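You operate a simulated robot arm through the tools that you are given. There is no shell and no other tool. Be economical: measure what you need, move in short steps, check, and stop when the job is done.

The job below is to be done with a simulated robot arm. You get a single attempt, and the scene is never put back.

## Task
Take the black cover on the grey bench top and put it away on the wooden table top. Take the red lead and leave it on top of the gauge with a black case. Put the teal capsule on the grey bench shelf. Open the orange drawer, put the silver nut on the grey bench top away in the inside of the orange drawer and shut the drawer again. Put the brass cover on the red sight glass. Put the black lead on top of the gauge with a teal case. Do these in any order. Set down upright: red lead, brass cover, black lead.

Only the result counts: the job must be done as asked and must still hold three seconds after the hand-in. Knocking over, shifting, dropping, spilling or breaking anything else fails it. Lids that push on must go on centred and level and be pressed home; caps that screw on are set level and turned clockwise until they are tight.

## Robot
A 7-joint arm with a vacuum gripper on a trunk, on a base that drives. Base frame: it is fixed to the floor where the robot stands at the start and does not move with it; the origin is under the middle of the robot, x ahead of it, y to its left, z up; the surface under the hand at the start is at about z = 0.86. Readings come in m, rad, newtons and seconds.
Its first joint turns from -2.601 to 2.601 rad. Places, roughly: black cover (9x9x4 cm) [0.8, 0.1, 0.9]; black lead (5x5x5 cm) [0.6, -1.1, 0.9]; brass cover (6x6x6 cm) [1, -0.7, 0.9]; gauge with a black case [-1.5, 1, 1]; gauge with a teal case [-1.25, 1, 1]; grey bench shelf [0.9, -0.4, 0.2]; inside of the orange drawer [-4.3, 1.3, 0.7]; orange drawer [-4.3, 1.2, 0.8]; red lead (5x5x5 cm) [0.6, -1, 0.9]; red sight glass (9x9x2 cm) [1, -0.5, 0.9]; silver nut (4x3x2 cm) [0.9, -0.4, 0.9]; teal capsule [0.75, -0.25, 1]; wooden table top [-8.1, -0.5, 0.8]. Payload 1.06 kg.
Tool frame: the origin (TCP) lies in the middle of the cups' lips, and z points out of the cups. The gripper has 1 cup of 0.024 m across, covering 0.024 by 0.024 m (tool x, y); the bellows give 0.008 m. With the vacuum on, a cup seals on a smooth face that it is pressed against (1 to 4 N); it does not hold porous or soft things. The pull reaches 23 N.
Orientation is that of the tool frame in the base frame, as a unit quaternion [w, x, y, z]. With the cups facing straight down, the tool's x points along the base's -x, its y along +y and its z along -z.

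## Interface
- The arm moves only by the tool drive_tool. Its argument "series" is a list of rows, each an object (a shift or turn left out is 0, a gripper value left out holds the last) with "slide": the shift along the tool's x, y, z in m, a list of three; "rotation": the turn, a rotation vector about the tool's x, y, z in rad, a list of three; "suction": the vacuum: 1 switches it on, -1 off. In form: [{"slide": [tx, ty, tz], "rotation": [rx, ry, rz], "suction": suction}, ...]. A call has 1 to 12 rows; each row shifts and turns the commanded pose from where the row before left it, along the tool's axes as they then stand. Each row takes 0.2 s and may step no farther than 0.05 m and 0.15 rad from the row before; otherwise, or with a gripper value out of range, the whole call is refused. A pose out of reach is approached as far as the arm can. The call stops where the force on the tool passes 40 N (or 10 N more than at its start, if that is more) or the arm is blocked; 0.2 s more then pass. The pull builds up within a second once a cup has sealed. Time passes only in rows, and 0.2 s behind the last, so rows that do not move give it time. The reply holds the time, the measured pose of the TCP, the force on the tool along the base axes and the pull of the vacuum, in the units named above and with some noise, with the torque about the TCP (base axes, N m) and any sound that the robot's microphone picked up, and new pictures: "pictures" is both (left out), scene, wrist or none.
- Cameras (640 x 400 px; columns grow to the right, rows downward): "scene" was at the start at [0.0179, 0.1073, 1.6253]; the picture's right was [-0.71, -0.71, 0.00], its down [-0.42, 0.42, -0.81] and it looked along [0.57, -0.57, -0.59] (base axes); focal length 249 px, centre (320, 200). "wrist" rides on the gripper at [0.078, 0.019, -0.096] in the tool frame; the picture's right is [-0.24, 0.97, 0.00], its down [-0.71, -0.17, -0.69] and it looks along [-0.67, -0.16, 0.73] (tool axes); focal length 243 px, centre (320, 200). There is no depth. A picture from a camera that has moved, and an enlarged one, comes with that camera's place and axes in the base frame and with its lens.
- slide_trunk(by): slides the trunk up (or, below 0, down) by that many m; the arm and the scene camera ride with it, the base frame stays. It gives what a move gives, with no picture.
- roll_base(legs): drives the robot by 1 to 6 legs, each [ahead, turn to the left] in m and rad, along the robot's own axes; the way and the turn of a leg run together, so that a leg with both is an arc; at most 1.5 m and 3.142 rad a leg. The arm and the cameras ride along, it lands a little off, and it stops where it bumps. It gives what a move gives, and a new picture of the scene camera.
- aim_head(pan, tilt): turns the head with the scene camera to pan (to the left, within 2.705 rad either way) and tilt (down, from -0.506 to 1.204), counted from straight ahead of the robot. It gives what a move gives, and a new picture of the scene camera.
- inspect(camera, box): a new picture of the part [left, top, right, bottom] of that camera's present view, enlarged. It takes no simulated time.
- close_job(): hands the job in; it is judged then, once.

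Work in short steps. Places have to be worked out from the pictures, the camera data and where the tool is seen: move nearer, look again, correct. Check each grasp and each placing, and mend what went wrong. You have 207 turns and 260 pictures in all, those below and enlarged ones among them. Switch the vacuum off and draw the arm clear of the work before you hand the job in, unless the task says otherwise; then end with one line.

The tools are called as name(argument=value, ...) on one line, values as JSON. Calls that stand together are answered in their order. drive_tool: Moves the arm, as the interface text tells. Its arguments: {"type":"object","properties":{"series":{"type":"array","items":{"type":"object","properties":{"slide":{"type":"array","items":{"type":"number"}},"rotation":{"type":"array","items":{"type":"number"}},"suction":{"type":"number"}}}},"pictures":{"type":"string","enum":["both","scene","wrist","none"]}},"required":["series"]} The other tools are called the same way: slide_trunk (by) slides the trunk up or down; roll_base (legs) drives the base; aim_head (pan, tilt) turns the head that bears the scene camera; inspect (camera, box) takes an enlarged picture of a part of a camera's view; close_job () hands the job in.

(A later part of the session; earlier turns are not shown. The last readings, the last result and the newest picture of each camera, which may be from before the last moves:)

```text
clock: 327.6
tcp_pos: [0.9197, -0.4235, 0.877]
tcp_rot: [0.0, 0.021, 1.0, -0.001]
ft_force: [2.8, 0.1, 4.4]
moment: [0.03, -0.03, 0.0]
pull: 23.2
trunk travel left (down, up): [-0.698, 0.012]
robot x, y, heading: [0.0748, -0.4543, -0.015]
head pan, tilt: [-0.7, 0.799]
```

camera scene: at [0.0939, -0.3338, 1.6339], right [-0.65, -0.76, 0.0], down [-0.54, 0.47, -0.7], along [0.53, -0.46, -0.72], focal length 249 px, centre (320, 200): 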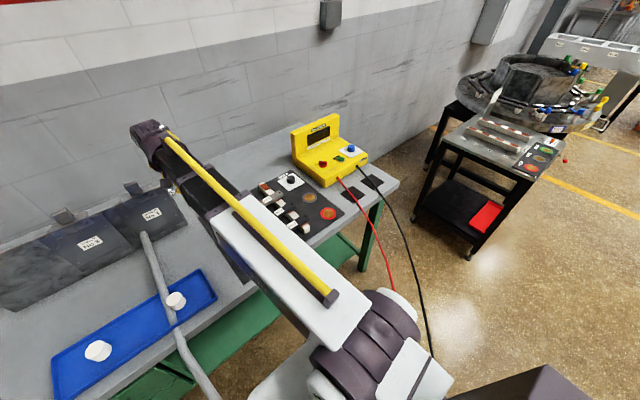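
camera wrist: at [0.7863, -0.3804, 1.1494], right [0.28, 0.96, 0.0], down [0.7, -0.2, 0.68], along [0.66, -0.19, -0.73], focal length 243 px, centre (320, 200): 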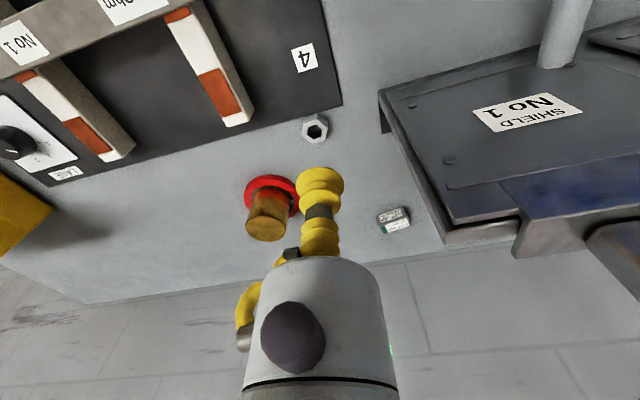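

Sealed. I'll lift carefully and retract to the travel pose.

drive_tool(series=[{"slide": [0, 0, -0.01]}, {"slide": [0, 0, -0.03]}, {"slide": [0, 0, -0.045]}, {"slide": [0, 0, -0.05]}, {"slide": [0, 0, -0.05]}, {"slide": [0.045, 0, -0.01]}, {"slide": [0.045, 0, 0]}, {"slide": [0.045, 0, 0]}, {"slide": [0.045, -0.01, 0]}, {"slide": [0.045, -0.01, 0]}, {"slide": [0.04, -0.005, 0]}], pictures="wrist")

```text
clock: 330.0
tcp_pos: [0.6536, -0.4334, 1.0724]
tcp_rot: [0.0, 0.021, 1.0, -0.001]
ft_force: [-0.2, -0.7, -1.4]
moment: [-0.01, 0.0, 0.0]
pull: 23.4
trunk travel left (down, up): [-0.698, 0.012]
robot x, y, heading: [0.0735, -0.451, -0.013]
head pan, tilt: [-0.7, 0.799]
camera wrist: at [0.5759, -0.4122, 1.168], right [0.28, 0.96, 0.0], down [0.7, -0.2, 0.69], along [0.66, -0.19, -0.73], focal length 243 px, centre (320, 200)
```

wrist: 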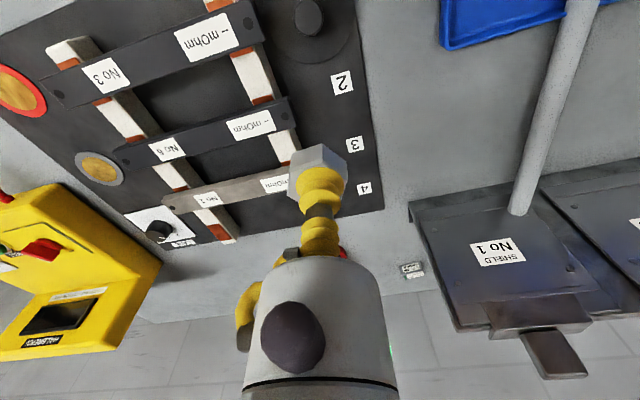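

Nut is held. I'll drive to the drawer, checking the pull after the turn.

roll_base(legs=[[0, 1.5], [0, 1.5]])

```text
clock: 337.6
tcp_pos: [-0.4991, -0.3548, 1.0722]
tcp_rot: [-0.001, 0.993, -0.118, 0.0]
ft_force: [-0.2, 1.1, -0.7]
moment: [0.01, 0.0, -0.01]
pull: 22.6
trunk travel left (down, up): [-0.698, 0.012]
robot x, y, heading: [0.0753, -0.4536, 2.928]
head pan, tilt: [-0.7, 0.799]
camera scene: at [0.0339, -0.5638, 1.6339], right [0.79, 0.61, 0.0], down [0.44, -0.57, -0.7], along [-0.43, 0.55, -0.72], focal length 249 px, centre (320, 200)
```

scene: 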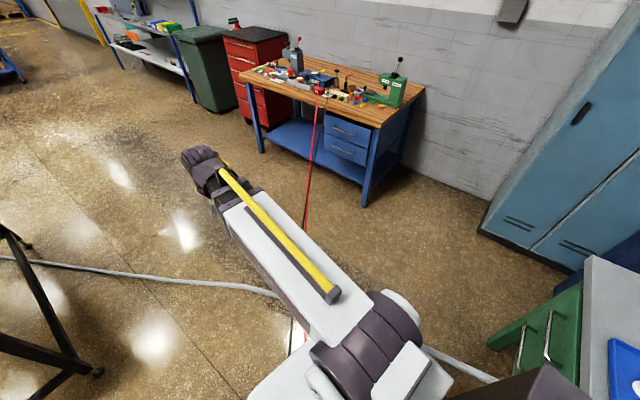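

Still held. I'll continue to the drawer.

roll_base(legs=[[0, 0.07], [1.46, 0], [1.46, 0], [1.46, 0]])

```text
clock: 359.2
tcp_pos: [-4.8613, 0.3677, 1.0716]
tcp_rot: [-0.001, 0.993, -0.117, 0.0]
ft_force: [0.3, 0.3, -0.3]
moment: [0.0, 0.03, -0.02]
pull: 23.2
trunk travel left (down, up): [-0.698, 0.012]
robot x, y, heading: [-4.2874, 0.2732, 2.932]
head pan, tilt: [-0.7, 0.799]
camera scene: at [-4.3279, 0.1611, 1.6339], right [0.79, 0.62, 0.0], down [0.44, -0.56, -0.7], along [-0.43, 0.55, -0.72], focal length 249 px, centre (320, 200)
```

scene: 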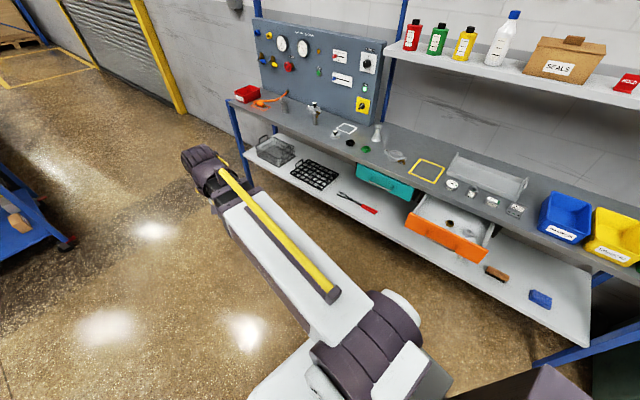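

Arrived with the nut. I'll turn to face the drawer.

roll_base(legs=[[0, -1.36]])

aim_head(pan=0.0, tilt=0.8)

inspect(camera="wrist", box=[0, 0, 640, 400])

```text
clock: 363.0
tcp_pos: [-4.2973, 0.8545, 1.0722]
tcp_rot: [0.0, -0.687, 0.727, -0.001]
ft_force: [0.6, -0.8, -0.7]
moment: [0.0, -0.02, 0.01]
pull: 23.2
trunk travel left (down, up): [-0.698, 0.012]
robot x, y, heading: [-4.2909, 0.2759, 1.539]
head pan, tilt: [-0.7, 0.799]
camera scene: at [-4.4048, 0.2934, 1.6339], right [0.75, -0.67, 0.0], down [-0.48, -0.54, -0.7], along [0.46, 0.52, -0.72], focal length 249 px, centre (320, 200)
```

scene: 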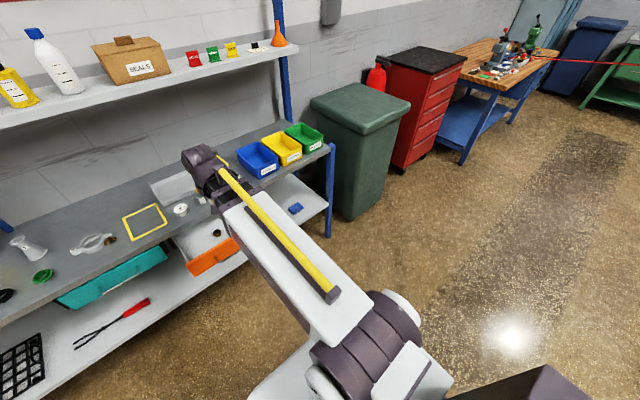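

```text
clock: 364.1
tcp_pos: [-4.2972, 0.8554, 1.0716]
tcp_rot: [0.001, -0.687, 0.727, -0.001]
ft_force: [-1.6, -0.6, 0.3]
moment: [0.03, 0.0, -0.02]
pull: 22.9
trunk travel left (down, up): [-0.698, 0.012]
robot x, y, heading: [-4.2875, 0.2731, 1.545]
head pan, tilt: [0.0, 0.799]
camera scene: at [-4.4563, 0.3138, 1.6339], right [1.0, -0.03, 0.0], down [-0.02, -0.72, -0.7], along [0.02, 0.7, -0.72], focal length 249 px, centre (320, 200)
```

scene: 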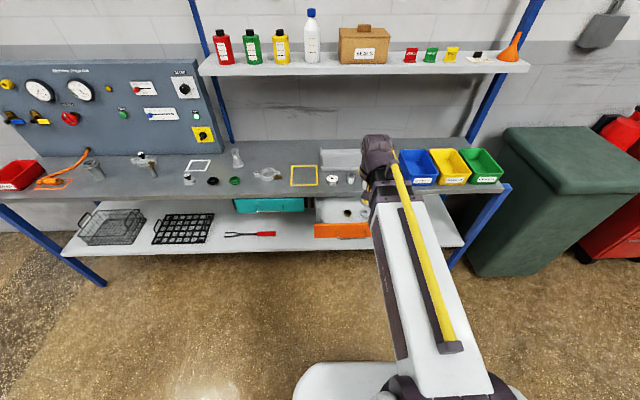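

```text
1.00 times, centred on (320, 200) of wrist (not enlarged: the box is as wide or as high as the picture)
camera zoom: at [-4.3206, 0.7775, 1.1678], right [-0.96, 0.29, 0.0], down [0.21, 0.7, 0.68], along [0.2, 0.66, -0.73], focal length 243 px, centre (320, 200)
```

zoom: 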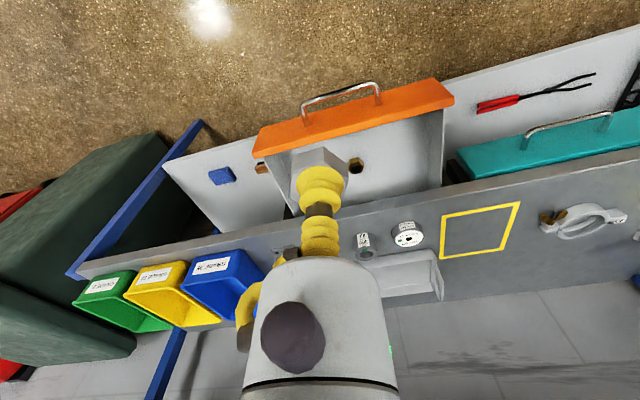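

I'll place the nut in the left part of the drawer, at about (-4.385, 1.025), clear of the brass nut. Moving above it and descending partway.

drive_tool(series=[{"slide": [-0.041, 0.0244, 0]}, {"slide": [-0.041, 0.0244, 0]}, {"slide": [-0.041, 0.0244, 0]}, {"slide": [-0.041, 0.0244, 0]}, {"slide": [0, 0, 0.05]}, {"slide": [0, 0, 0.05]}, {"slide": [0, 0, 0.05]}, {}], pictures="both")

inspect(camera="scene", box=[280, 160, 440, 260])

```text
clock: 365.9
tcp_pos: [-4.3893, 1.0239, 0.9217]
tcp_rot: [0.0, -0.688, 0.726, 0.0]
ft_force: [0.2, 0.0, -0.6]
moment: [0.04, -0.01, 0.01]
pull: 22.8
trunk travel left (down, up): [-0.698, 0.012]
robot x, y, heading: [-4.2871, 0.275, 1.546]
head pan, tilt: [0.0, 0.799]
camera scene: at [-4.4564, 0.314, 1.6339], right [1.0, -0.03, 0.0], down [-0.02, -0.72, -0.7], along [0.02, 0.7, -0.72], focal length 249 px, centre (320, 200)
camera wrist: at [-4.4133, 0.9461, 1.0178], right [-0.96, 0.29, 0.0], down [0.21, 0.7, 0.68], along [0.2, 0.66, -0.73], focal length 243 px, centre (320, 200)
```

scene: 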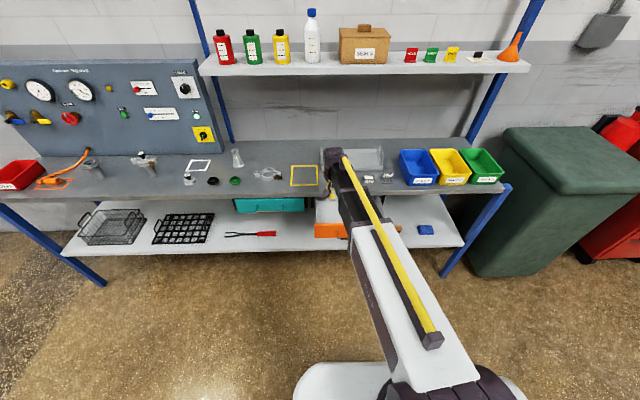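
wrist: 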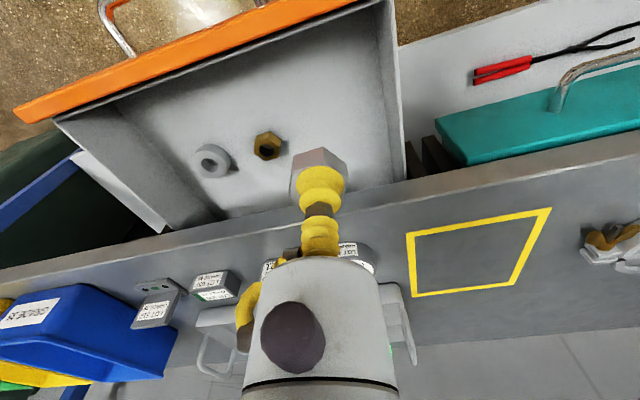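

```text
4.00 times, centred on (360, 210) of scene
camera zoom: at [-4.4564, 0.314, 1.6339], right [1.0, -0.03, 0.0], down [-0.02, -0.72, -0.7], along [0.02, 0.7, -0.72], focal length 998 px, centre (160, 160)
```

zoom: 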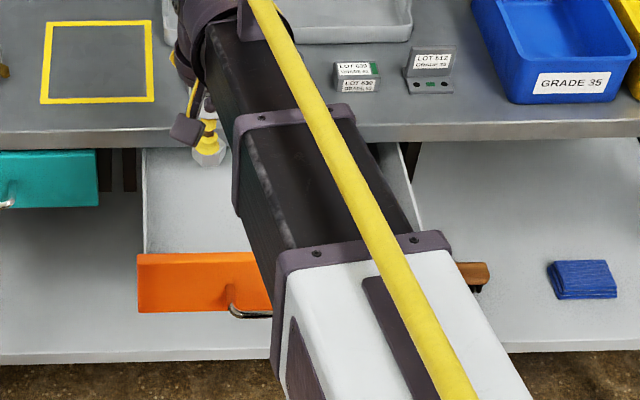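

Clear of the bench edge (y of about 1.095). I'll shift 9 mm toward the robot and descend.

drive_tool(series=[{"slide": [0.009, 0, 0.04]}, {"slide": [0, 0, 0.04]}, {"slide": [0, 0, 0.03]}, {"slide": [0, 0, 0.015]}, {}], pictures="wrist")

```text
clock: 367.1
tcp_pos: [-4.3879, 1.013, 0.7957]
tcp_rot: [0.001, -0.688, 0.726, 0.0]
ft_force: [0.5, 0.3, -0.5]
moment: [0.0, 0.01, 0.0]
pull: 22.5
trunk travel left (down, up): [-0.698, 0.012]
robot x, y, heading: [-4.2871, 0.2739, 1.541]
head pan, tilt: [0.0, 0.799]
camera wrist: at [-4.4112, 0.9357, 0.892], right [-0.96, 0.29, 0.0], down [0.21, 0.7, 0.68], along [0.2, 0.66, -0.73], focal length 243 px, centre (320, 200)
```

wrist: 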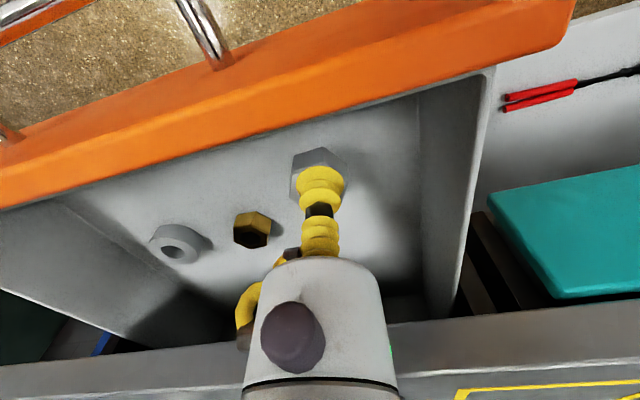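

Lower in fine steps to contact.

drive_tool(series=[{"slide": [0, 0, 0.008]}, {"slide": [0, 0, 0.006]}, {"slide": [0, 0, 0.006]}, {}], pictures="none")

```text
clock: 368.1
tcp_pos: [-4.3867, 1.0131, 0.7751]
tcp_rot: [0.001, -0.687, 0.726, -0.001]
ft_force: [0.4, -0.3, -1.5]
moment: [0.02, -0.03, -0.02]
pull: 23.2
trunk travel left (down, up): [-0.698, 0.012]
robot x, y, heading: [-4.2882, 0.2776, 1.545]
head pan, tilt: [0.0, 0.799]
```

drive_tool(series=[{"slide": [0, 0, 0.005]}, {"slide": [0, 0, 0.004]}, {"slide": [0, 0, 0.004]}, {}], pictures="none")

```text
clock: 369.1
tcp_pos: [-4.3858, 1.0137, 0.7641]
tcp_rot: [0.0, -0.687, 0.727, -0.001]
ft_force: [-1.0, -0.1, 0.4]
moment: [0.02, 0.0, 0.0]
pull: 22.8
trunk travel left (down, up): [-0.698, 0.012]
robot x, y, heading: [-4.2871, 0.2721, 1.544]
head pan, tilt: [0.0, 0.799]
```

Just touching (force rising). One more small step, then release.

drive_tool(series=[{"slide": [0, 0, 0.003]}, {}, {"suction": -1}, {}, {}, {"slide": [0, 0, -0.01]}, {"slide": [0, 0, -0.04]}, {"slide": [0, 0, -0.05]}, {"slide": [0, 0, -0.05]}], pictures="wrist")

```text
clock: 371.1
tcp_pos: [-4.386, 1.0141, 0.9132]
tcp_rot: [0.001, -0.688, 0.726, -0.001]
ft_force: [0.6, -0.7, 1.1]
moment: [0.02, 0.0, 0.03]
pull: 0.0
trunk travel left (down, up): [-0.698, 0.012]
robot x, y, heading: [-4.2856, 0.2726, 1.549]
head pan, tilt: [0.0, 0.799]
camera wrist: at [-4.4095, 0.9364, 1.0095], right [-0.96, 0.29, 0.0], down [0.21, 0.7, 0.68], along [0.2, 0.66, -0.73], focal length 243 px, centre (320, 200)
```

wrist: 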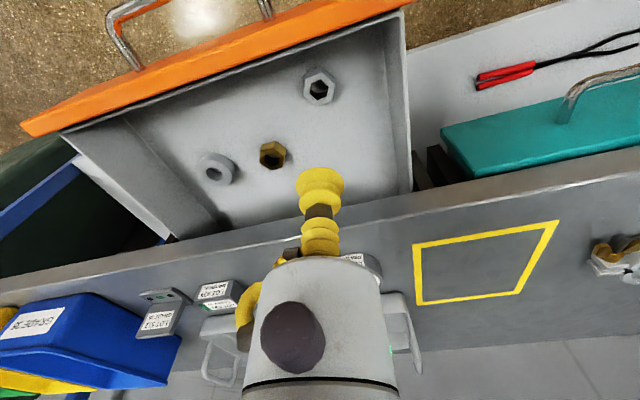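

The silver nut is in the drawer. Now to close it: I'll raise, back off slightly, and pitch the tool forward as before.

drive_tool(series=[{"slide": [0, 0, -0.05]}, {"slide": [0, 0, -0.05]}, {"slide": [0, 0, -0.05]}, {"slide": [0, 0.024, -0.02]}, {"rotation": [0, 0, -0.055]}], pictures="none")

roll_base(legs=[[-0.08, 0]])

drive_tool(series=[{"rotation": [0, -0.15, 0]}, {"rotation": [0, -0.15, 0]}, {"rotation": [0, -0.15, 0]}, {"rotation": [0, -0.15, 0]}, {"rotation": [0, -0.15, 0]}, {"rotation": [0, -0.15, 0]}, {"rotation": [0, -0.15, 0]}, {"rotation": [0, -0.15, 0]}, {"rotation": [0, -0.15, 0]}, {"rotation": [0, -0.15, 0]}, {"rotation": [0, -0.07, 0]}, {}], pictures="none")

drive_tool(series=[{}, {}, {}], pictures="scene")

```text
clock: 372.3
tcp_pos: [-4.4108, 1.0159, 1.0807]
tcp_rot: [0.001, 0.707, -0.707, 0.002]
ft_force: [0.2, -0.5, 0.1]
moment: [-0.01, -0.02, -0.01]
pull: 0.1
trunk travel left (down, up): [-0.698, 0.012]
robot x, y, heading: [-4.2872, 0.2753, 1.542]
head pan, tilt: [0.0, 0.799]
```

```text
clock: 373.3
tcp_pos: [-4.4132, 0.9355, 1.0809]
tcp_rot: [0.0, 0.708, -0.707, 0.001]
ft_force: [0.1, 0.0, -0.7]
moment: [0.02, -0.02, 0.01]
pull: 0.0
trunk travel left (down, up): [-0.698, 0.012]
robot x, y, heading: [-4.2934, 0.1961, 1.543]
head pan, tilt: [0.0, 0.799]
camera scene: at [-4.4586, 0.2337, 1.6339], right [1.0, -0.03, 0.0], down [-0.02, -0.72, -0.7], along [0.02, 0.7, -0.72], focal length 249 px, centre (320, 200)
```

scene: 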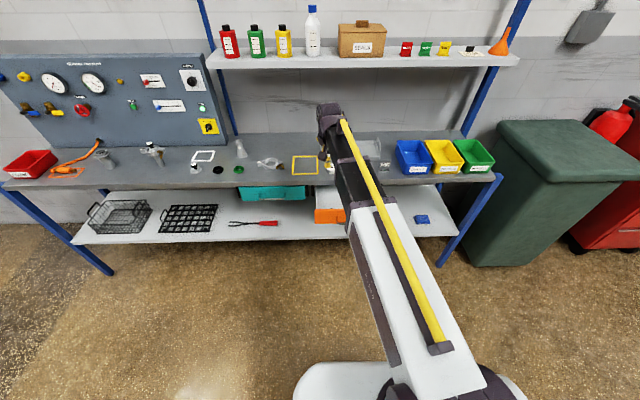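

```text
clock: 375.9
tcp_pos: [-4.4136, 0.9358, 1.0816]
tcp_rot: [-0.499, 0.501, -0.501, -0.499]
ft_force: [-0.2, -0.3, -0.3]
moment: [0.05, -0.01, -0.01]
pull: 0.0
trunk travel left (down, up): [-0.698, 0.012]
robot x, y, heading: [-4.2924, 0.1959, 1.542]
head pan, tilt: [0.0, 0.799]
```

```text
clock: 376.7
tcp_pos: [-4.4125, 0.9352, 1.0818]
tcp_rot: [0.5, -0.501, 0.501, 0.498]
ft_force: [-0.9, -0.3, -0.2]
moment: [-0.01, -0.03, 0.0]
pull: 0.1
trunk travel left (down, up): [-0.698, 0.012]
robot x, y, heading: [-4.2883, 0.1958, 1.54]
head pan, tilt: [0.0, 0.799]
camera scene: at [-4.4586, 0.2343, 1.6339], right [1.0, -0.03, 0.0], down [-0.02, -0.72, -0.7], along [0.02, 0.7, -0.72], focal length 249 px, centre (320, 200)
```

scene: 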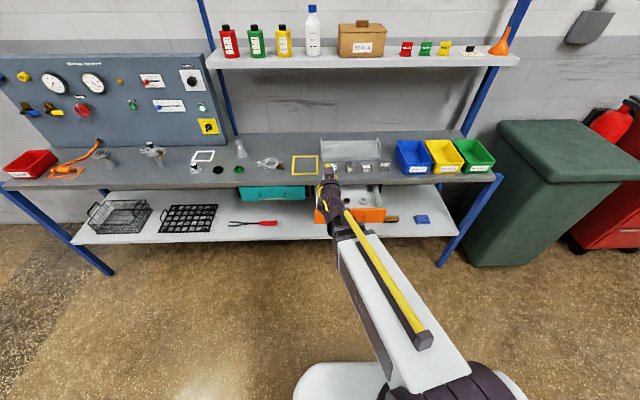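

Good orientation. I'll retract 3 cm, then lower the trunk to face height.

drive_tool(series=[{"slide": [0, 0, -0.03]}, {}], pictures="none")

slide_trunk(by=-0.29)

drive_tool(series=[{}], pictures="both")

```text
clock: 377.3
tcp_pos: [-4.4133, 0.9068, 1.0821]
tcp_rot: [-0.5, 0.5, -0.5, -0.499]
ft_force: [-0.1, 0.0, 0.0]
moment: [0.03, 0.02, 0.01]
pull: 0.2
trunk travel left (down, up): [-0.698, 0.012]
robot x, y, heading: [-4.2904, 0.1958, 1.54]
head pan, tilt: [0.0, 0.799]
```

```text
clock: 380.2
tcp_pos: [-4.4126, 0.9051, 0.7916]
tcp_rot: [0.5, -0.5, 0.501, 0.498]
ft_force: [-0.3, -0.2, -0.1]
moment: [0.05, 0.01, -0.02]
pull: 0.2
trunk travel left (down, up): [-0.408, 0.302]
robot x, y, heading: [-4.2947, 0.1958, 1.544]
head pan, tilt: [0.0, 0.799]
```

```text
clock: 380.6
tcp_pos: [-4.4138, 0.9059, 0.792]
tcp_rot: [-0.5, 0.501, -0.501, -0.498]
ft_force: [-0.1, 0.1, 0.1]
moment: [0.02, -0.02, -0.03]
pull: 0.0
trunk travel left (down, up): [-0.408, 0.302]
robot x, y, heading: [-4.2898, 0.1959, 1.543]
head pan, tilt: [0.0, 0.799]
camera scene: at [-4.4586, 0.2343, 1.3439], right [1.0, -0.03, 0.0], down [-0.02, -0.72, -0.7], along [0.02, 0.7, -0.72], focal length 249 px, centre (320, 200)
camera wrist: at [-4.4319, 0.8095, 0.7146], right [-0.97, 0.0, 0.23], down [0.17, -0.68, 0.71], along [0.16, 0.73, 0.66], focal length 243 px, centre (320, 200)
```

scene: 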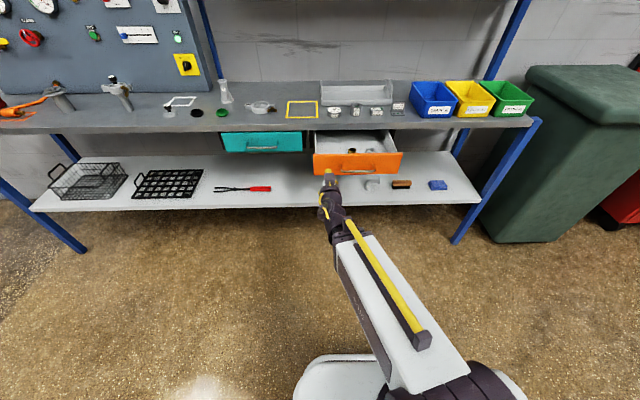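
wrist: 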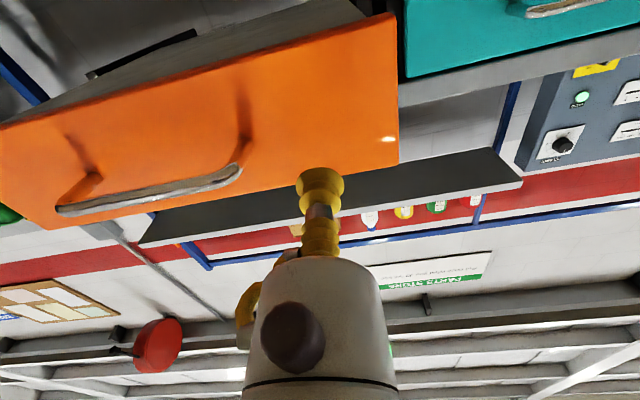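

Aimed at the left part of the face. Pushing the drawer closed gently.

drive_tool(series=[{"slide": [0, 0, 0.035]}, {"slide": [0, 0, 0.012]}, {"slide": [0, 0, 0.015]}, {"slide": [0, 0, 0.015]}, {"slide": [0, 0, 0.015]}, {"slide": [0, 0, 0.015]}, {"slide": [0, 0, 0.015]}, {"slide": [0, 0, 0.015]}, {"slide": [0, 0, 0.015]}, {"slide": [0, 0, 0.015]}, {}], pictures="scene")

```text
clock: 383.1
tcp_pos: [-4.4127, 1.0726, 0.7922]
tcp_rot: [0.5, -0.501, 0.501, 0.498]
ft_force: [-0.2, 0.4, 0.3]
moment: [0.02, 0.02, 0.02]
pull: 0.1
trunk travel left (down, up): [-0.408, 0.302]
robot x, y, heading: [-4.2923, 0.197, 1.544]
head pan, tilt: [0.0, 0.799]
camera scene: at [-4.4586, 0.2344, 1.3439], right [1.0, -0.03, 0.0], down [-0.02, -0.72, -0.7], along [0.02, 0.7, -0.72], focal length 249 px, centre (320, 200)
```

scene: 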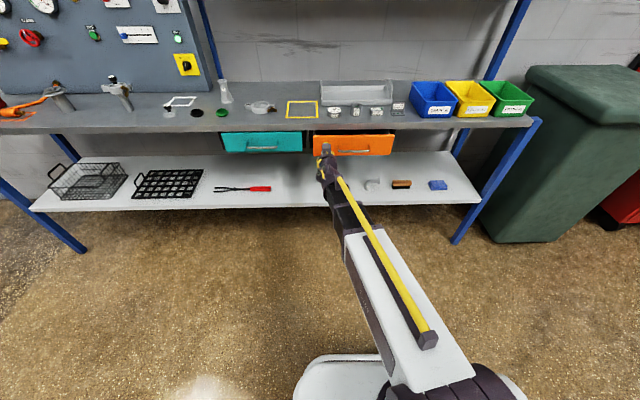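

Nearly closed. I'll push the last few cm until it stops.

drive_tool(series=[{"slide": [0, 0, 0.015]}, {"slide": [0, 0, 0.012]}, {"slide": [0, 0, 0.01]}, {"slide": [0, 0, 0.006]}, {"slide": [0, 0, 0.005]}, {}], pictures="none")

inspect(camera="scene", box=[200, 90, 440, 240])

```text
clock: 384.4
tcp_pos: [-4.416, 1.1187, 0.7925]
tcp_rot: [-0.499, 0.501, -0.5, -0.5]
ft_force: [4.5, -36.2, -13.1]
moment: [0.35, -0.03, 0.12]
pull: 0.0
trunk travel left (down, up): [-0.408, 0.302]
robot x, y, heading: [-4.2926, 0.1917, 1.541]
head pan, tilt: [0.0, 0.799]
```

```text
2.67 times, centred on (320, 165) of scene
camera zoom: at [-4.4584, 0.2324, 1.3438], right [1.0, -0.03, 0.0], down [-0.02, -0.72, -0.7], along [0.02, 0.7, -0.72], focal length 665 px, centre (320, 293)
```

zoom: 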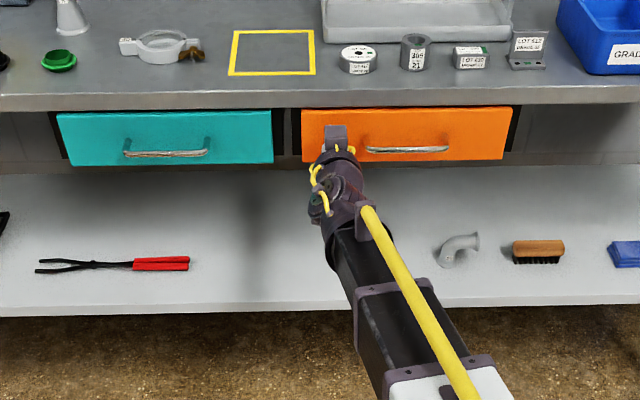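

Drawer is flush and closed (hard stop at 36 N). I'll retract, back off, raise the trunk and restore the tool orientation.

drive_tool(series=[{"slide": [0, 0, -0.015]}, {"slide": [0, 0, -0.04]}, {"slide": [0, 0, -0.045]}, {"slide": [0, 0, -0.045]}, {"slide": [0, 0, -0.04]}], pictures="none")

roll_base(legs=[[-0.2, 0]])

slide_trunk(by=0.29)

drive_tool(series=[{"rotation": [0, 0.15, 0]}, {"rotation": [0, 0.15, 0]}, {"rotation": [0, 0.15, 0]}, {"rotation": [0, 0.15, 0]}, {"rotation": [0, 0.15, 0]}, {"rotation": [0, 0.15, 0]}, {"rotation": [0, 0.15, 0]}, {"rotation": [0, 0.15, 0]}, {"rotation": [0, 0.15, 0]}, {"rotation": [0, 0.15, 0]}, {"rotation": [0, 0.07, 0]}, {}], pictures="none")

drive_tool(series=[{}, {}], pictures="none")

inspect(camera="scene", box=[200, 120, 440, 270])

```text
clock: 385.6
tcp_pos: [-4.413, 0.9319, 0.7927]
tcp_rot: [0.5, -0.501, 0.501, 0.498]
ft_force: [0.4, 0.3, 0.3]
moment: [-0.02, -0.02, -0.01]
pull: 0.1
trunk travel left (down, up): [-0.408, 0.302]
robot x, y, heading: [-4.29, 0.1959, 1.55]
head pan, tilt: [0.0, 0.799]
```

```text
clock: 387.3
tcp_pos: [-4.4213, 0.7289, 0.7925]
tcp_rot: [-0.499, 0.501, -0.5, -0.5]
ft_force: [-0.2, 0.7, 0.1]
moment: [-0.06, -0.01, 0.02]
pull: 0.1
trunk travel left (down, up): [-0.408, 0.302]
robot x, y, heading: [-4.2966, -0.0054, 1.548]
head pan, tilt: [0.0, 0.799]
camera scene: at [-4.4641, 0.0297, 1.3439], right [1.0, -0.03, 0.0], down [-0.02, -0.72, -0.7], along [0.02, 0.7, -0.72], focal length 249 px, centre (320, 200)
```

scene: 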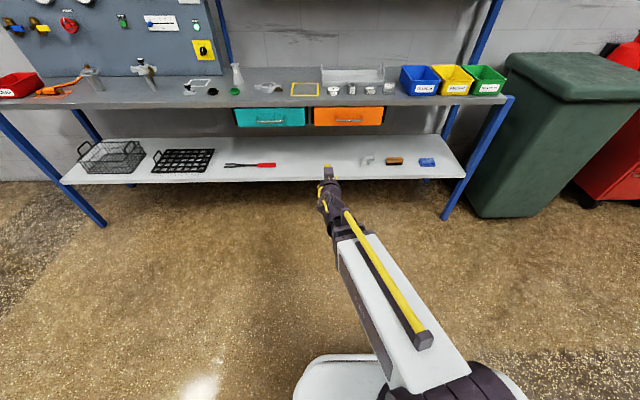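

```text
clock: 390.2
tcp_pos: [-4.4214, 0.7286, 1.082]
tcp_rot: [-0.498, 0.503, -0.5, -0.499]
ft_force: [-0.3, 0.2, 0.2]
moment: [-0.04, -0.02, -0.01]
pull: 0.0
trunk travel left (down, up): [-0.698, 0.012]
robot x, y, heading: [-4.2994, -0.0108, 1.548]
head pan, tilt: [0.0, 0.799]
```

```text
clock: 392.8
tcp_pos: [-4.422, 0.729, 1.0815]
tcp_rot: [0.0, 0.708, -0.706, 0.002]
ft_force: [0.3, -0.4, 1.1]
moment: [-0.01, 0.02, 0.03]
pull: 0.1
trunk travel left (down, up): [-0.698, 0.012]
robot x, y, heading: [-4.2941, -0.0092, 1.545]
head pan, tilt: [0.0, 0.799]
```

```text
clock: 393.4
tcp_pos: [-4.4226, 0.7302, 1.0845]
tcp_rot: [0.0, -0.707, 0.707, -0.001]
ft_force: [-0.3, -0.1, 0.1]
moment: [0.0, 0.02, 0.01]
pull: 0.0
trunk travel left (down, up): [-0.698, 0.012]
robot x, y, heading: [-4.2942, -0.0086, 1.543]
head pan, tilt: [0.0, 0.799]
```

```text
2.67 times, centred on (320, 195) of scene
camera zoom: at [-4.4641, 0.0296, 1.6339], right [1.0, -0.03, 0.0], down [-0.02, -0.72, -0.7], along [0.02, 0.7, -0.72], focal length 665 px, centre (320, 213)
```

zoom: 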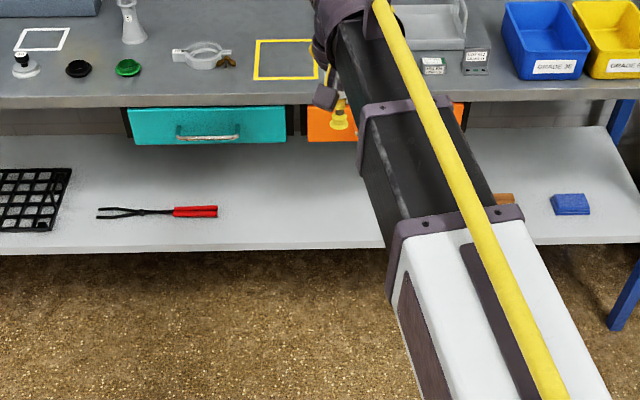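

Now back for the black cover. I'll retract the arm to the travel pose first.

drive_tool(series=[{"slide": [0.03, -0.04, 0]}, {"slide": [0.03, -0.04, 0]}, {"slide": [0.03, -0.04, 0]}, {"slide": [0.04, 0, 0]}], pictures="none")

roll_base(legs=[[0, -1.64], [1.4, 0], [1.4, 0], [1.38, 0], [0, 0.1]])

drive_tool(series=[{}], pictures="wrist")

```text
clock: 394.4
tcp_pos: [-4.2987, 0.5981, 1.0877]
tcp_rot: [-0.001, 0.708, -0.707, 0.001]
ft_force: [0.8, 0.8, -0.4]
moment: [-0.02, -0.04, 0.01]
pull: 0.1
trunk travel left (down, up): [-0.698, 0.012]
robot x, y, heading: [-4.2932, -0.0081, 1.542]
head pan, tilt: [0.0, 0.799]
```

```text
clock: 418.6
tcp_pos: [0.3706, -0.5846, 1.0876]
tcp_rot: [-0.001, 0.012, 1.0, 0.0]
ft_force: [0.4, 0.6, -0.4]
moment: [0.0, 0.01, 0.01]
pull: 0.1
trunk travel left (down, up): [-0.698, 0.012]
robot x, y, heading: [-0.2359, -0.5723, -0.054]
head pan, tilt: [0.0, 0.799]
camera scene: at [-0.1921, -0.4051, 1.6339], right [-0.05, -1.0, 0.0], down [-0.72, 0.04, -0.7], along [0.7, -0.04, -0.72], focal length 249 px, centre (320, 200)
```

scene: 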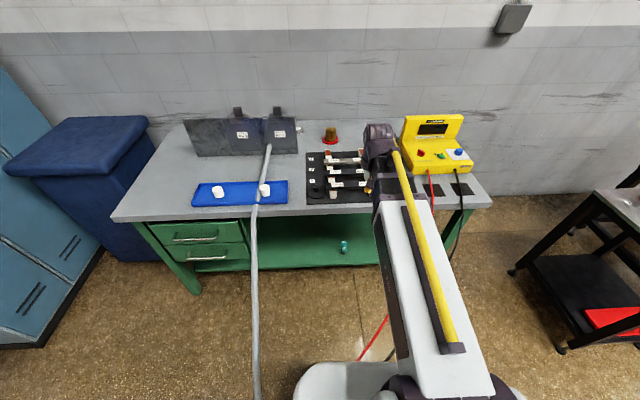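

```text
clock: 419.0
tcp_pos: [0.3709, -0.5854, 1.0887]
tcp_rot: [-0.001, 0.012, 1.0, -0.001]
ft_force: [0.5, 0.0, -0.3]
moment: [0.03, 0.0, -0.01]
pull: 0.1
trunk travel left (down, up): [-0.698, 0.012]
robot x, y, heading: [-0.2367, -0.5726, -0.056]
head pan, tilt: [0.0, 0.799]
camera wrist: at [0.2928, -0.5646, 1.1834], right [0.26, 0.97, 0.0], down [0.7, -0.19, 0.68], along [0.66, -0.18, -0.73], focal length 243 px, centre (320, 200)
```

wrist: 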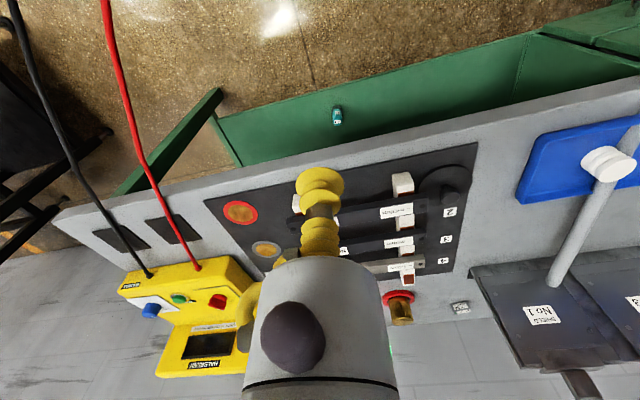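

Cover is at about (0.601, -0.427) on the mat. I'll move above it.

drive_tool(series=[{"slide": [-0.036, 0.027, 0]}, {"slide": [-0.036, 0.027, 0]}, {"slide": [-0.036, 0.027, 0]}, {"slide": [-0.036, 0.027, 0]}, {"slide": [-0.036, 0.027, 0]}, {"slide": [-0.036, 0.027, 0]}, {"slide": [0, 0, 0.05]}, {}], pictures="wrist")

inspect(camera="wrist", box=[220, 80, 420, 205])

```text
clock: 420.8
tcp_pos: [0.5885, -0.4316, 1.0368]
tcp_rot: [0.0, 0.013, 1.0, -0.001]
ft_force: [0.3, 0.5, -0.5]
moment: [0.01, -0.02, 0.0]
pull: 0.1
trunk travel left (down, up): [-0.698, 0.012]
robot x, y, heading: [-0.2346, -0.5768, -0.053]
head pan, tilt: [0.0, 0.799]
camera wrist: at [0.5109, -0.4115, 1.1331], right [0.26, 0.97, 0.0], down [0.7, -0.19, 0.68], along [0.66, -0.18, -0.73], focal length 243 px, centre (320, 200)
```

wrist: 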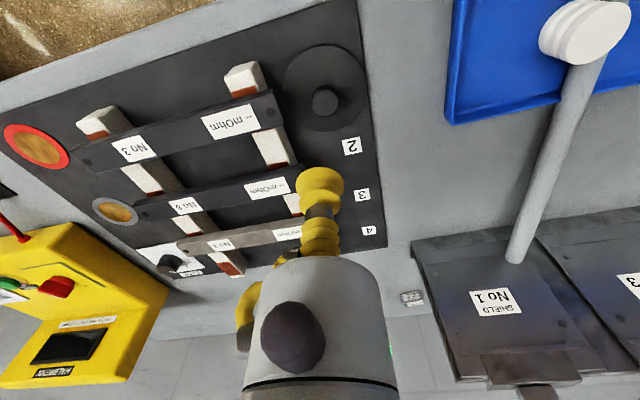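

```text
3.20 times, centred on (320, 142) of wrist
camera zoom: at [0.5109, -0.4115, 1.1331], right [0.26, 0.97, 0.0], down [0.7, -0.19, 0.68], along [0.66, -0.18, -0.73], focal length 776 px, centre (320, 384)
```

zoom: 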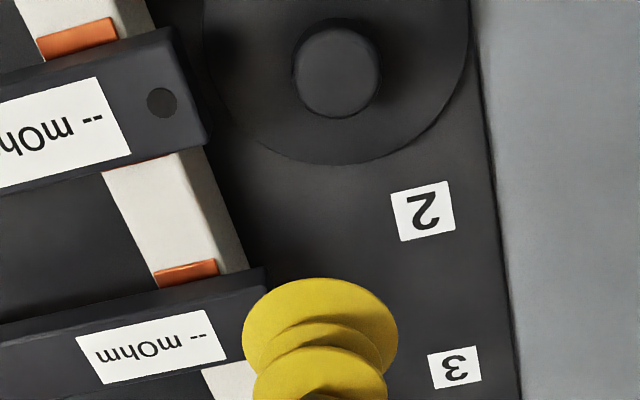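

Knob is at about (0.602, -0.4305). I'll move over and refine close up.

drive_tool(series=[{"slide": [-0.0133, 0.0013, 0.045]}, {"slide": [0, 0, 0.05]}, {}], pictures="none")

inspect(camera="wrist", box=[220, 80, 420, 205])

```text
clock: 421.6
tcp_pos: [0.6051, -0.4295, 0.94]
tcp_rot: [0.0, 0.012, 1.0, -0.001]
ft_force: [0.1, 0.4, 0.0]
moment: [0.03, 0.01, -0.02]
pull: 0.1
trunk travel left (down, up): [-0.698, 0.012]
robot x, y, heading: [-0.2404, -0.5692, -0.051]
head pan, tilt: [0.0, 0.799]
```

```text
3.20 times, centred on (320, 142) of wrist
camera zoom: at [0.5266, -0.4093, 1.0364], right [0.26, 0.97, 0.0], down [0.7, -0.19, 0.68], along [0.66, -0.18, -0.73], focal length 776 px, centre (320, 384)
```

zoom: 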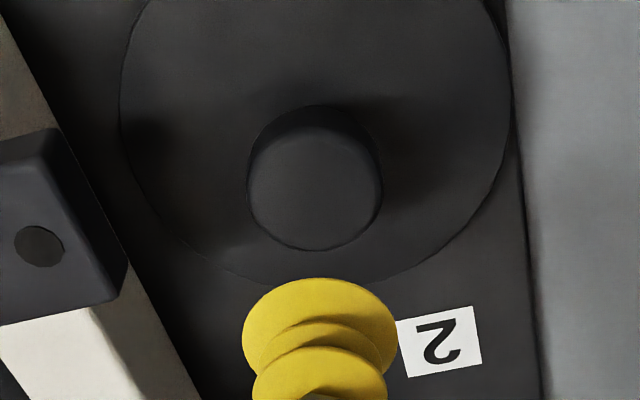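

Small correction (-3.5 mm x), then seal on the knob again.

drive_tool(series=[{"slide": [0.0035, -0.0006, 0.025], "suction": 1}, {"slide": [0, 0, 0.01]}, {"slide": [0, 0, 0.004]}, {"slide": [0, 0, 0.004]}, {"slide": [0, 0, 0.002]}, {}, {}], pictures="none")

inspect(camera="wrist", box=[260, 120, 380, 195])

```text
clock: 423.2
tcp_pos: [0.5992, -0.4285, 0.8968]
tcp_rot: [0.0, 0.012, 1.0, -0.001]
ft_force: [3.0, 1.6, 14.8]
moment: [-0.05, -0.08, 0.04]
pull: 22.8
trunk travel left (down, up): [-0.698, 0.012]
robot x, y, heading: [-0.2385, -0.5737, -0.053]
head pan, tilt: [0.0, 0.799]
```

```text
5.33 times, centred on (320, 158) of wrist
camera zoom: at [0.5216, -0.4074, 0.9925], right [0.26, 0.97, 0.0], down [0.7, -0.19, 0.69], along [0.66, -0.18, -0.73], focal length 1294 px, centre (320, 427)
```

zoom: 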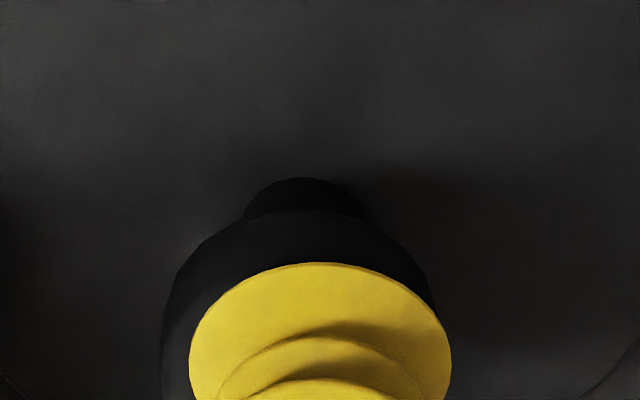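

The cup sits about 2 mm off the knob centre in both x and y. I'll release, recentre and reseal for a firmer hold.

drive_tool(series=[{"suction": -1}, {}, {}, {"slide": [0, 0, -0.012]}, {"slide": [0.0025, -0.002, 0]}, {"slide": [0, 0, 0.008], "suction": 1}, {"slide": [0, 0, 0.003]}, {"slide": [0, 0, 0.002]}, {}, {}], pictures="none")

inspect(camera="wrist", box=[260, 120, 380, 195])

```text
clock: 425.4
tcp_pos: [0.598, -0.4301, 0.8968]
tcp_rot: [0.0, 0.012, 1.0, -0.001]
ft_force: [-0.2, -1.5, 2.1]
moment: [-0.01, -0.04, -0.03]
pull: 0.0
trunk travel left (down, up): [-0.698, 0.012]
robot x, y, heading: [-0.2381, -0.5731, -0.058]
head pan, tilt: [0.0, 0.799]
```

```text
5.33 times, centred on (320, 158) of wrist
camera zoom: at [0.5199, -0.4094, 0.992], right [0.26, 0.97, 0.0], down [0.7, -0.19, 0.68], along [0.66, -0.18, -0.73], focal length 1294 px, centre (320, 427)
```

zoom: 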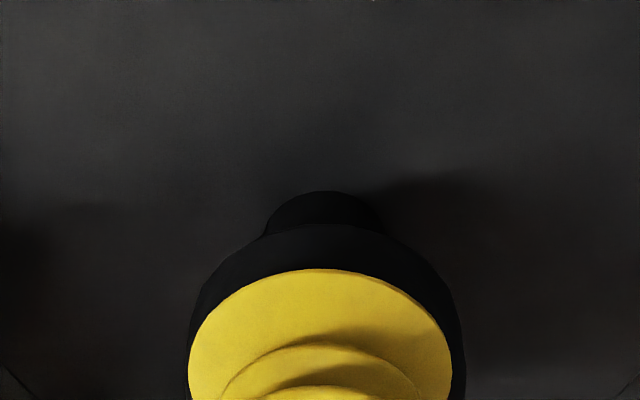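

Well centred now; pressing slightly more to seal.

drive_tool(series=[{"slide": [0.001, 0.0003, 0.002]}, {"slide": [0, 0, 0.0015]}, {}, {}, {}], pictures="none")

```text
clock: 426.6
tcp_pos: [0.5968, -0.4295, 0.8933]
tcp_rot: [0.0, 0.012, 1.0, -0.001]
ft_force: [0.5, -0.3, 4.4]
moment: [0.0, 0.01, -0.01]
pull: 0.0
trunk travel left (down, up): [-0.698, 0.012]
robot x, y, heading: [-0.2363, -0.5704, -0.051]
head pan, tilt: [0.0, 0.799]
```

No seal here, so x has to go the other way (+4 mm). I'll lift, shift and retry.

drive_tool(series=[{"slide": [0, 0, -0.012]}, {"slide": [-0.0045, 0, 0]}, {"slide": [0, 0, 0.008]}, {"slide": [0, 0, 0.003]}, {"slide": [0, 0, 0.002]}, {}, {}], pictures="none")

inspect(camera="wrist", box=[260, 120, 380, 195])

```text
clock: 428.2
tcp_pos: [0.6017, -0.4314, 0.8925]
tcp_rot: [0.0, 0.012, 1.0, 0.0]
ft_force: [3.8, -2.7, 16.3]
moment: [0.01, -0.01, -0.04]
pull: 22.7
trunk travel left (down, up): [-0.698, 0.012]
robot x, y, heading: [-0.2395, -0.5707, -0.047]
head pan, tilt: [0.0, 0.799]
```

```text
5.33 times, centred on (320, 158) of wrist
camera zoom: at [0.5229, -0.4104, 0.9882], right [0.26, 0.97, 0.0], down [0.7, -0.19, 0.69], along [0.66, -0.18, -0.73], focal length 1294 px, centre (320, 427)
```

zoom: 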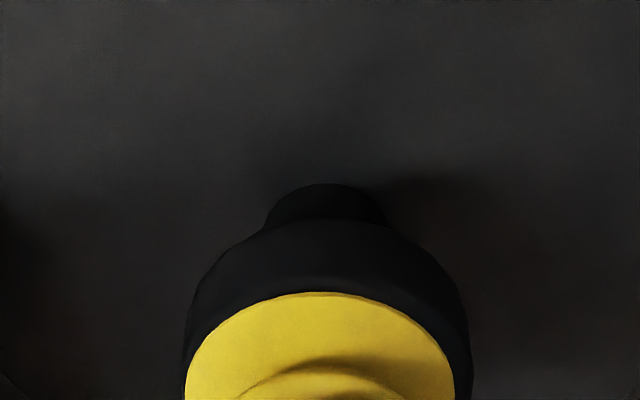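

Sealed with good centring. I'll lift slowly and retract.

drive_tool(series=[{}, {}, {"slide": [0, 0, -0.01]}, {"slide": [0, 0, -0.02]}, {"slide": [0, 0, -0.03]}, {"slide": [0, 0, -0.04]}, {"slide": [0, 0, -0.04]}, {"slide": [0, 0, -0.03]}, {"slide": [0.03, -0.02, 0]}, {"slide": [0.03, -0.02, 0]}, {"slide": [0.03, -0.02, 0]}, {"slide": [0.03, -0.02, 0]}], pictures="wrist")

drive_tool(series=[{"slide": [0.03, -0.02, 0]}, {"slide": [0.03, -0.02, 0]}, {"slide": [0.03, -0.01, 0]}, {"slide": [0.02, 0, 0]}, {}], pictures="none")

```text
clock: 430.8
tcp_pos: [0.4767, -0.508, 1.0602]
tcp_rot: [-0.001, 0.012, 1.0, -0.001]
ft_force: [0.1, -0.3, -2.5]
moment: [0.01, 0.04, 0.01]
pull: 23.3
trunk travel left (down, up): [-0.698, 0.012]
robot x, y, heading: [-0.2357, -0.572, -0.051]
head pan, tilt: [0.0, 0.799]
camera wrist: at [0.3998, -0.4874, 1.1548], right [0.26, 0.97, 0.0], down [0.7, -0.19, 0.68], along [0.66, -0.18, -0.73], focal length 243 px, centre (320, 200)
```

wrist: 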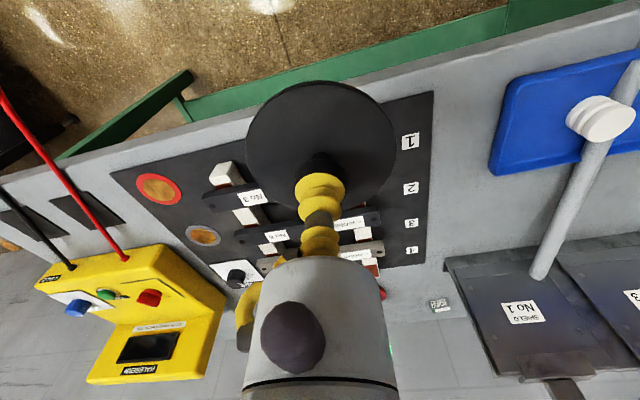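

```text
clock: 432.0
tcp_pos: [0.3704, -0.5546, 1.0582]
tcp_rot: [0.0, 0.012, 1.0, -0.001]
ft_force: [-0.4, 0.6, -2.7]
moment: [-0.03, 0.0, 0.03]
pull: 23.2
trunk travel left (down, up): [-0.698, 0.012]
robot x, y, heading: [-0.2346, -0.5722, -0.054]
head pan, tilt: [0.0, 0.799]
```

Now turning in smaller pieces and checking the pull.

roll_base(legs=[[0, 0.75], [0, 0.75], [0, 0.75], [0, 0.72]])

```text
clock: 440.4
tcp_pos: [-0.8431, -0.5192, 1.0596]
tcp_rot: [0.0, 0.998, -0.07, 0.0]
ft_force: [1.4, -0.5, -1.9]
moment: [0.05, -0.02, 0.01]
pull: 23.0
trunk travel left (down, up): [-0.698, 0.012]
robot x, y, heading: [-0.2387, -0.5762, 2.976]
head pan, tilt: [0.0, 0.799]
camera scene: at [-0.3003, -0.7352, 1.6339], right [0.17, 0.99, 0.0], down [0.71, -0.12, -0.7], along [-0.69, 0.12, -0.72], focal length 249 px, centre (320, 200)
```

scene: 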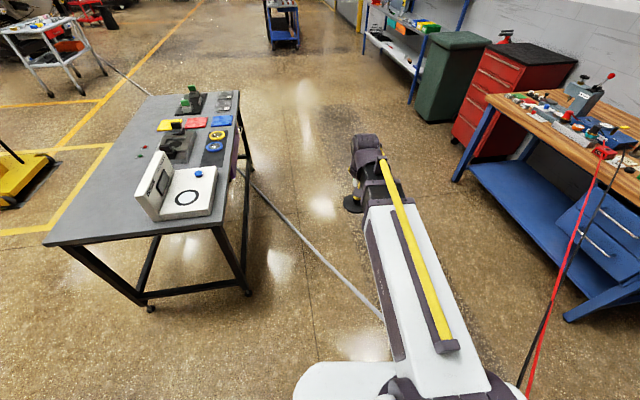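

Held. Driving on in moderate legs.

roll_base(legs=[[0, -0.06], [1.0, 0], [1.0, 0]])

roll_base(legs=[[1.0, 0], [1.0, 0], [0.7, 0]])

```text
clock: 451.0
tcp_pos: [-2.8202, 0.0236, 1.0592]
tcp_rot: [-0.001, 0.994, -0.11, 0.001]
ft_force: [0.2, -0.4, -1.4]
moment: [0.03, 0.01, 0.01]
pull: 23.4
trunk travel left (down, up): [-0.698, 0.012]
robot x, y, heading: [-2.2187, -0.077, 2.891]
head pan, tilt: [0.0, 0.799]
camera scene: at [-2.296, -0.2325, 1.6339], right [0.24, 0.97, 0.0], down [0.7, -0.17, -0.7], along [-0.68, 0.17, -0.72], focal length 249 px, centre (320, 200)
```

scene: 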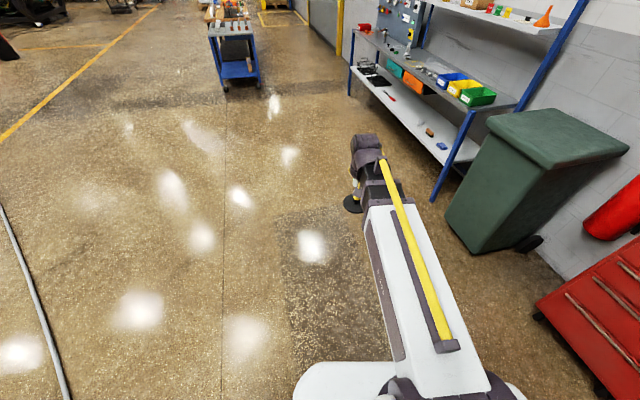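

```text
clock: 464.4
tcp_pos: [-5.4253, 0.6623, 1.0588]
tcp_rot: [-0.001, 0.995, -0.103, 0.001]
ft_force: [0.7, 0.4, -1.8]
moment: [0.01, -0.01, 0.0]
pull: 22.8
trunk travel left (down, up): [-0.698, 0.012]
robot x, y, heading: [-4.8277, 0.5731, 2.907]
head pan, tilt: [0.0, 0.799]
camera scene: at [-4.8988, 0.4123, 1.6339], right [0.23, 0.97, 0.0], down [0.7, -0.17, -0.7], along [-0.68, 0.16, -0.72], focal length 249 px, centre (320, 200)
```

scene: 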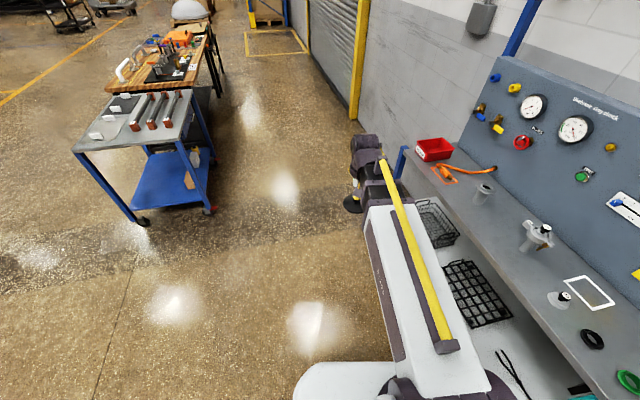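

Still held. I'll turn slightly left and continue along the north side of the carts.

roll_base(legs=[[0, 0.3], [1.0, 0], [1.0, 0]])

aim_head(pan=0.6, tilt=0.6)

```text
clock: 475.4
tcp_pos: [-7.4332, 0.3353, 1.0579]
tcp_rot: [-0.001, 0.999, 0.054, 0.001]
ft_force: [-0.2, 0.0, -3.1]
moment: [0.0, -0.02, 0.0]
pull: 22.6
trunk travel left (down, up): [-0.698, 0.012]
robot x, y, heading: [-6.8365, 0.4298, -3.062]
head pan, tilt: [0.0, 0.799]
camera scene: at [-6.8542, 0.2595, 1.6339], right [-0.08, 1.0, 0.0], down [0.71, 0.06, -0.7], along [-0.69, -0.06, -0.72], focal length 249 px, centre (320, 200)
```

scene: 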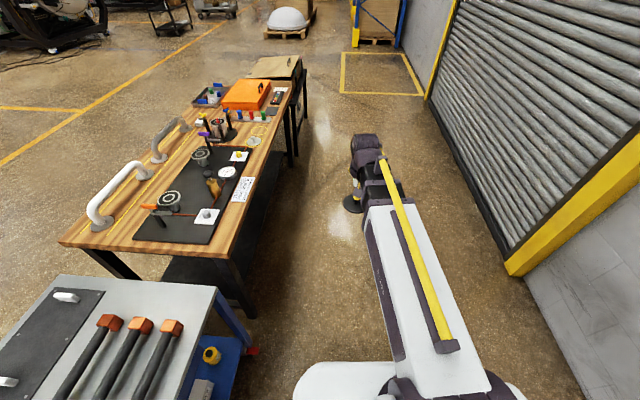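

```text
clock: 476.4
tcp_pos: [-7.4315, 0.3346, 1.0591]
tcp_rot: [-0.001, 0.999, 0.054, 0.002]
ft_force: [-0.2, -0.5, -2.4]
moment: [-0.01, -0.01, -0.03]
pull: 23.3
trunk travel left (down, up): [-0.698, 0.012]
robot x, y, heading: [-6.8312, 0.4304, -3.054]
head pan, tilt: [0.6, 0.6]
camera scene: at [-6.8424, 0.2104, 1.6507], right [-0.63, 0.78, 0.0], down [0.44, 0.36, -0.82], along [-0.64, -0.52, -0.57], focal length 249 px, centre (320, 200)
```

scene: 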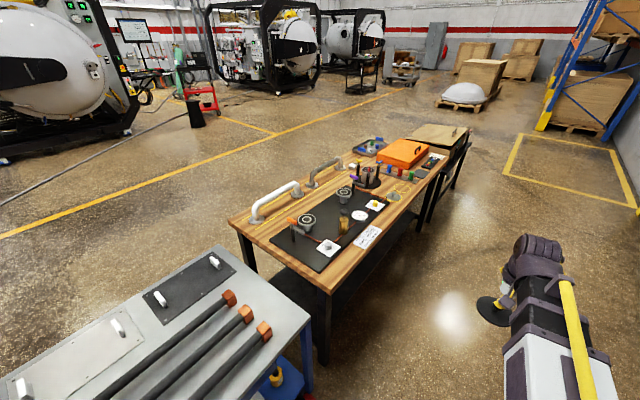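

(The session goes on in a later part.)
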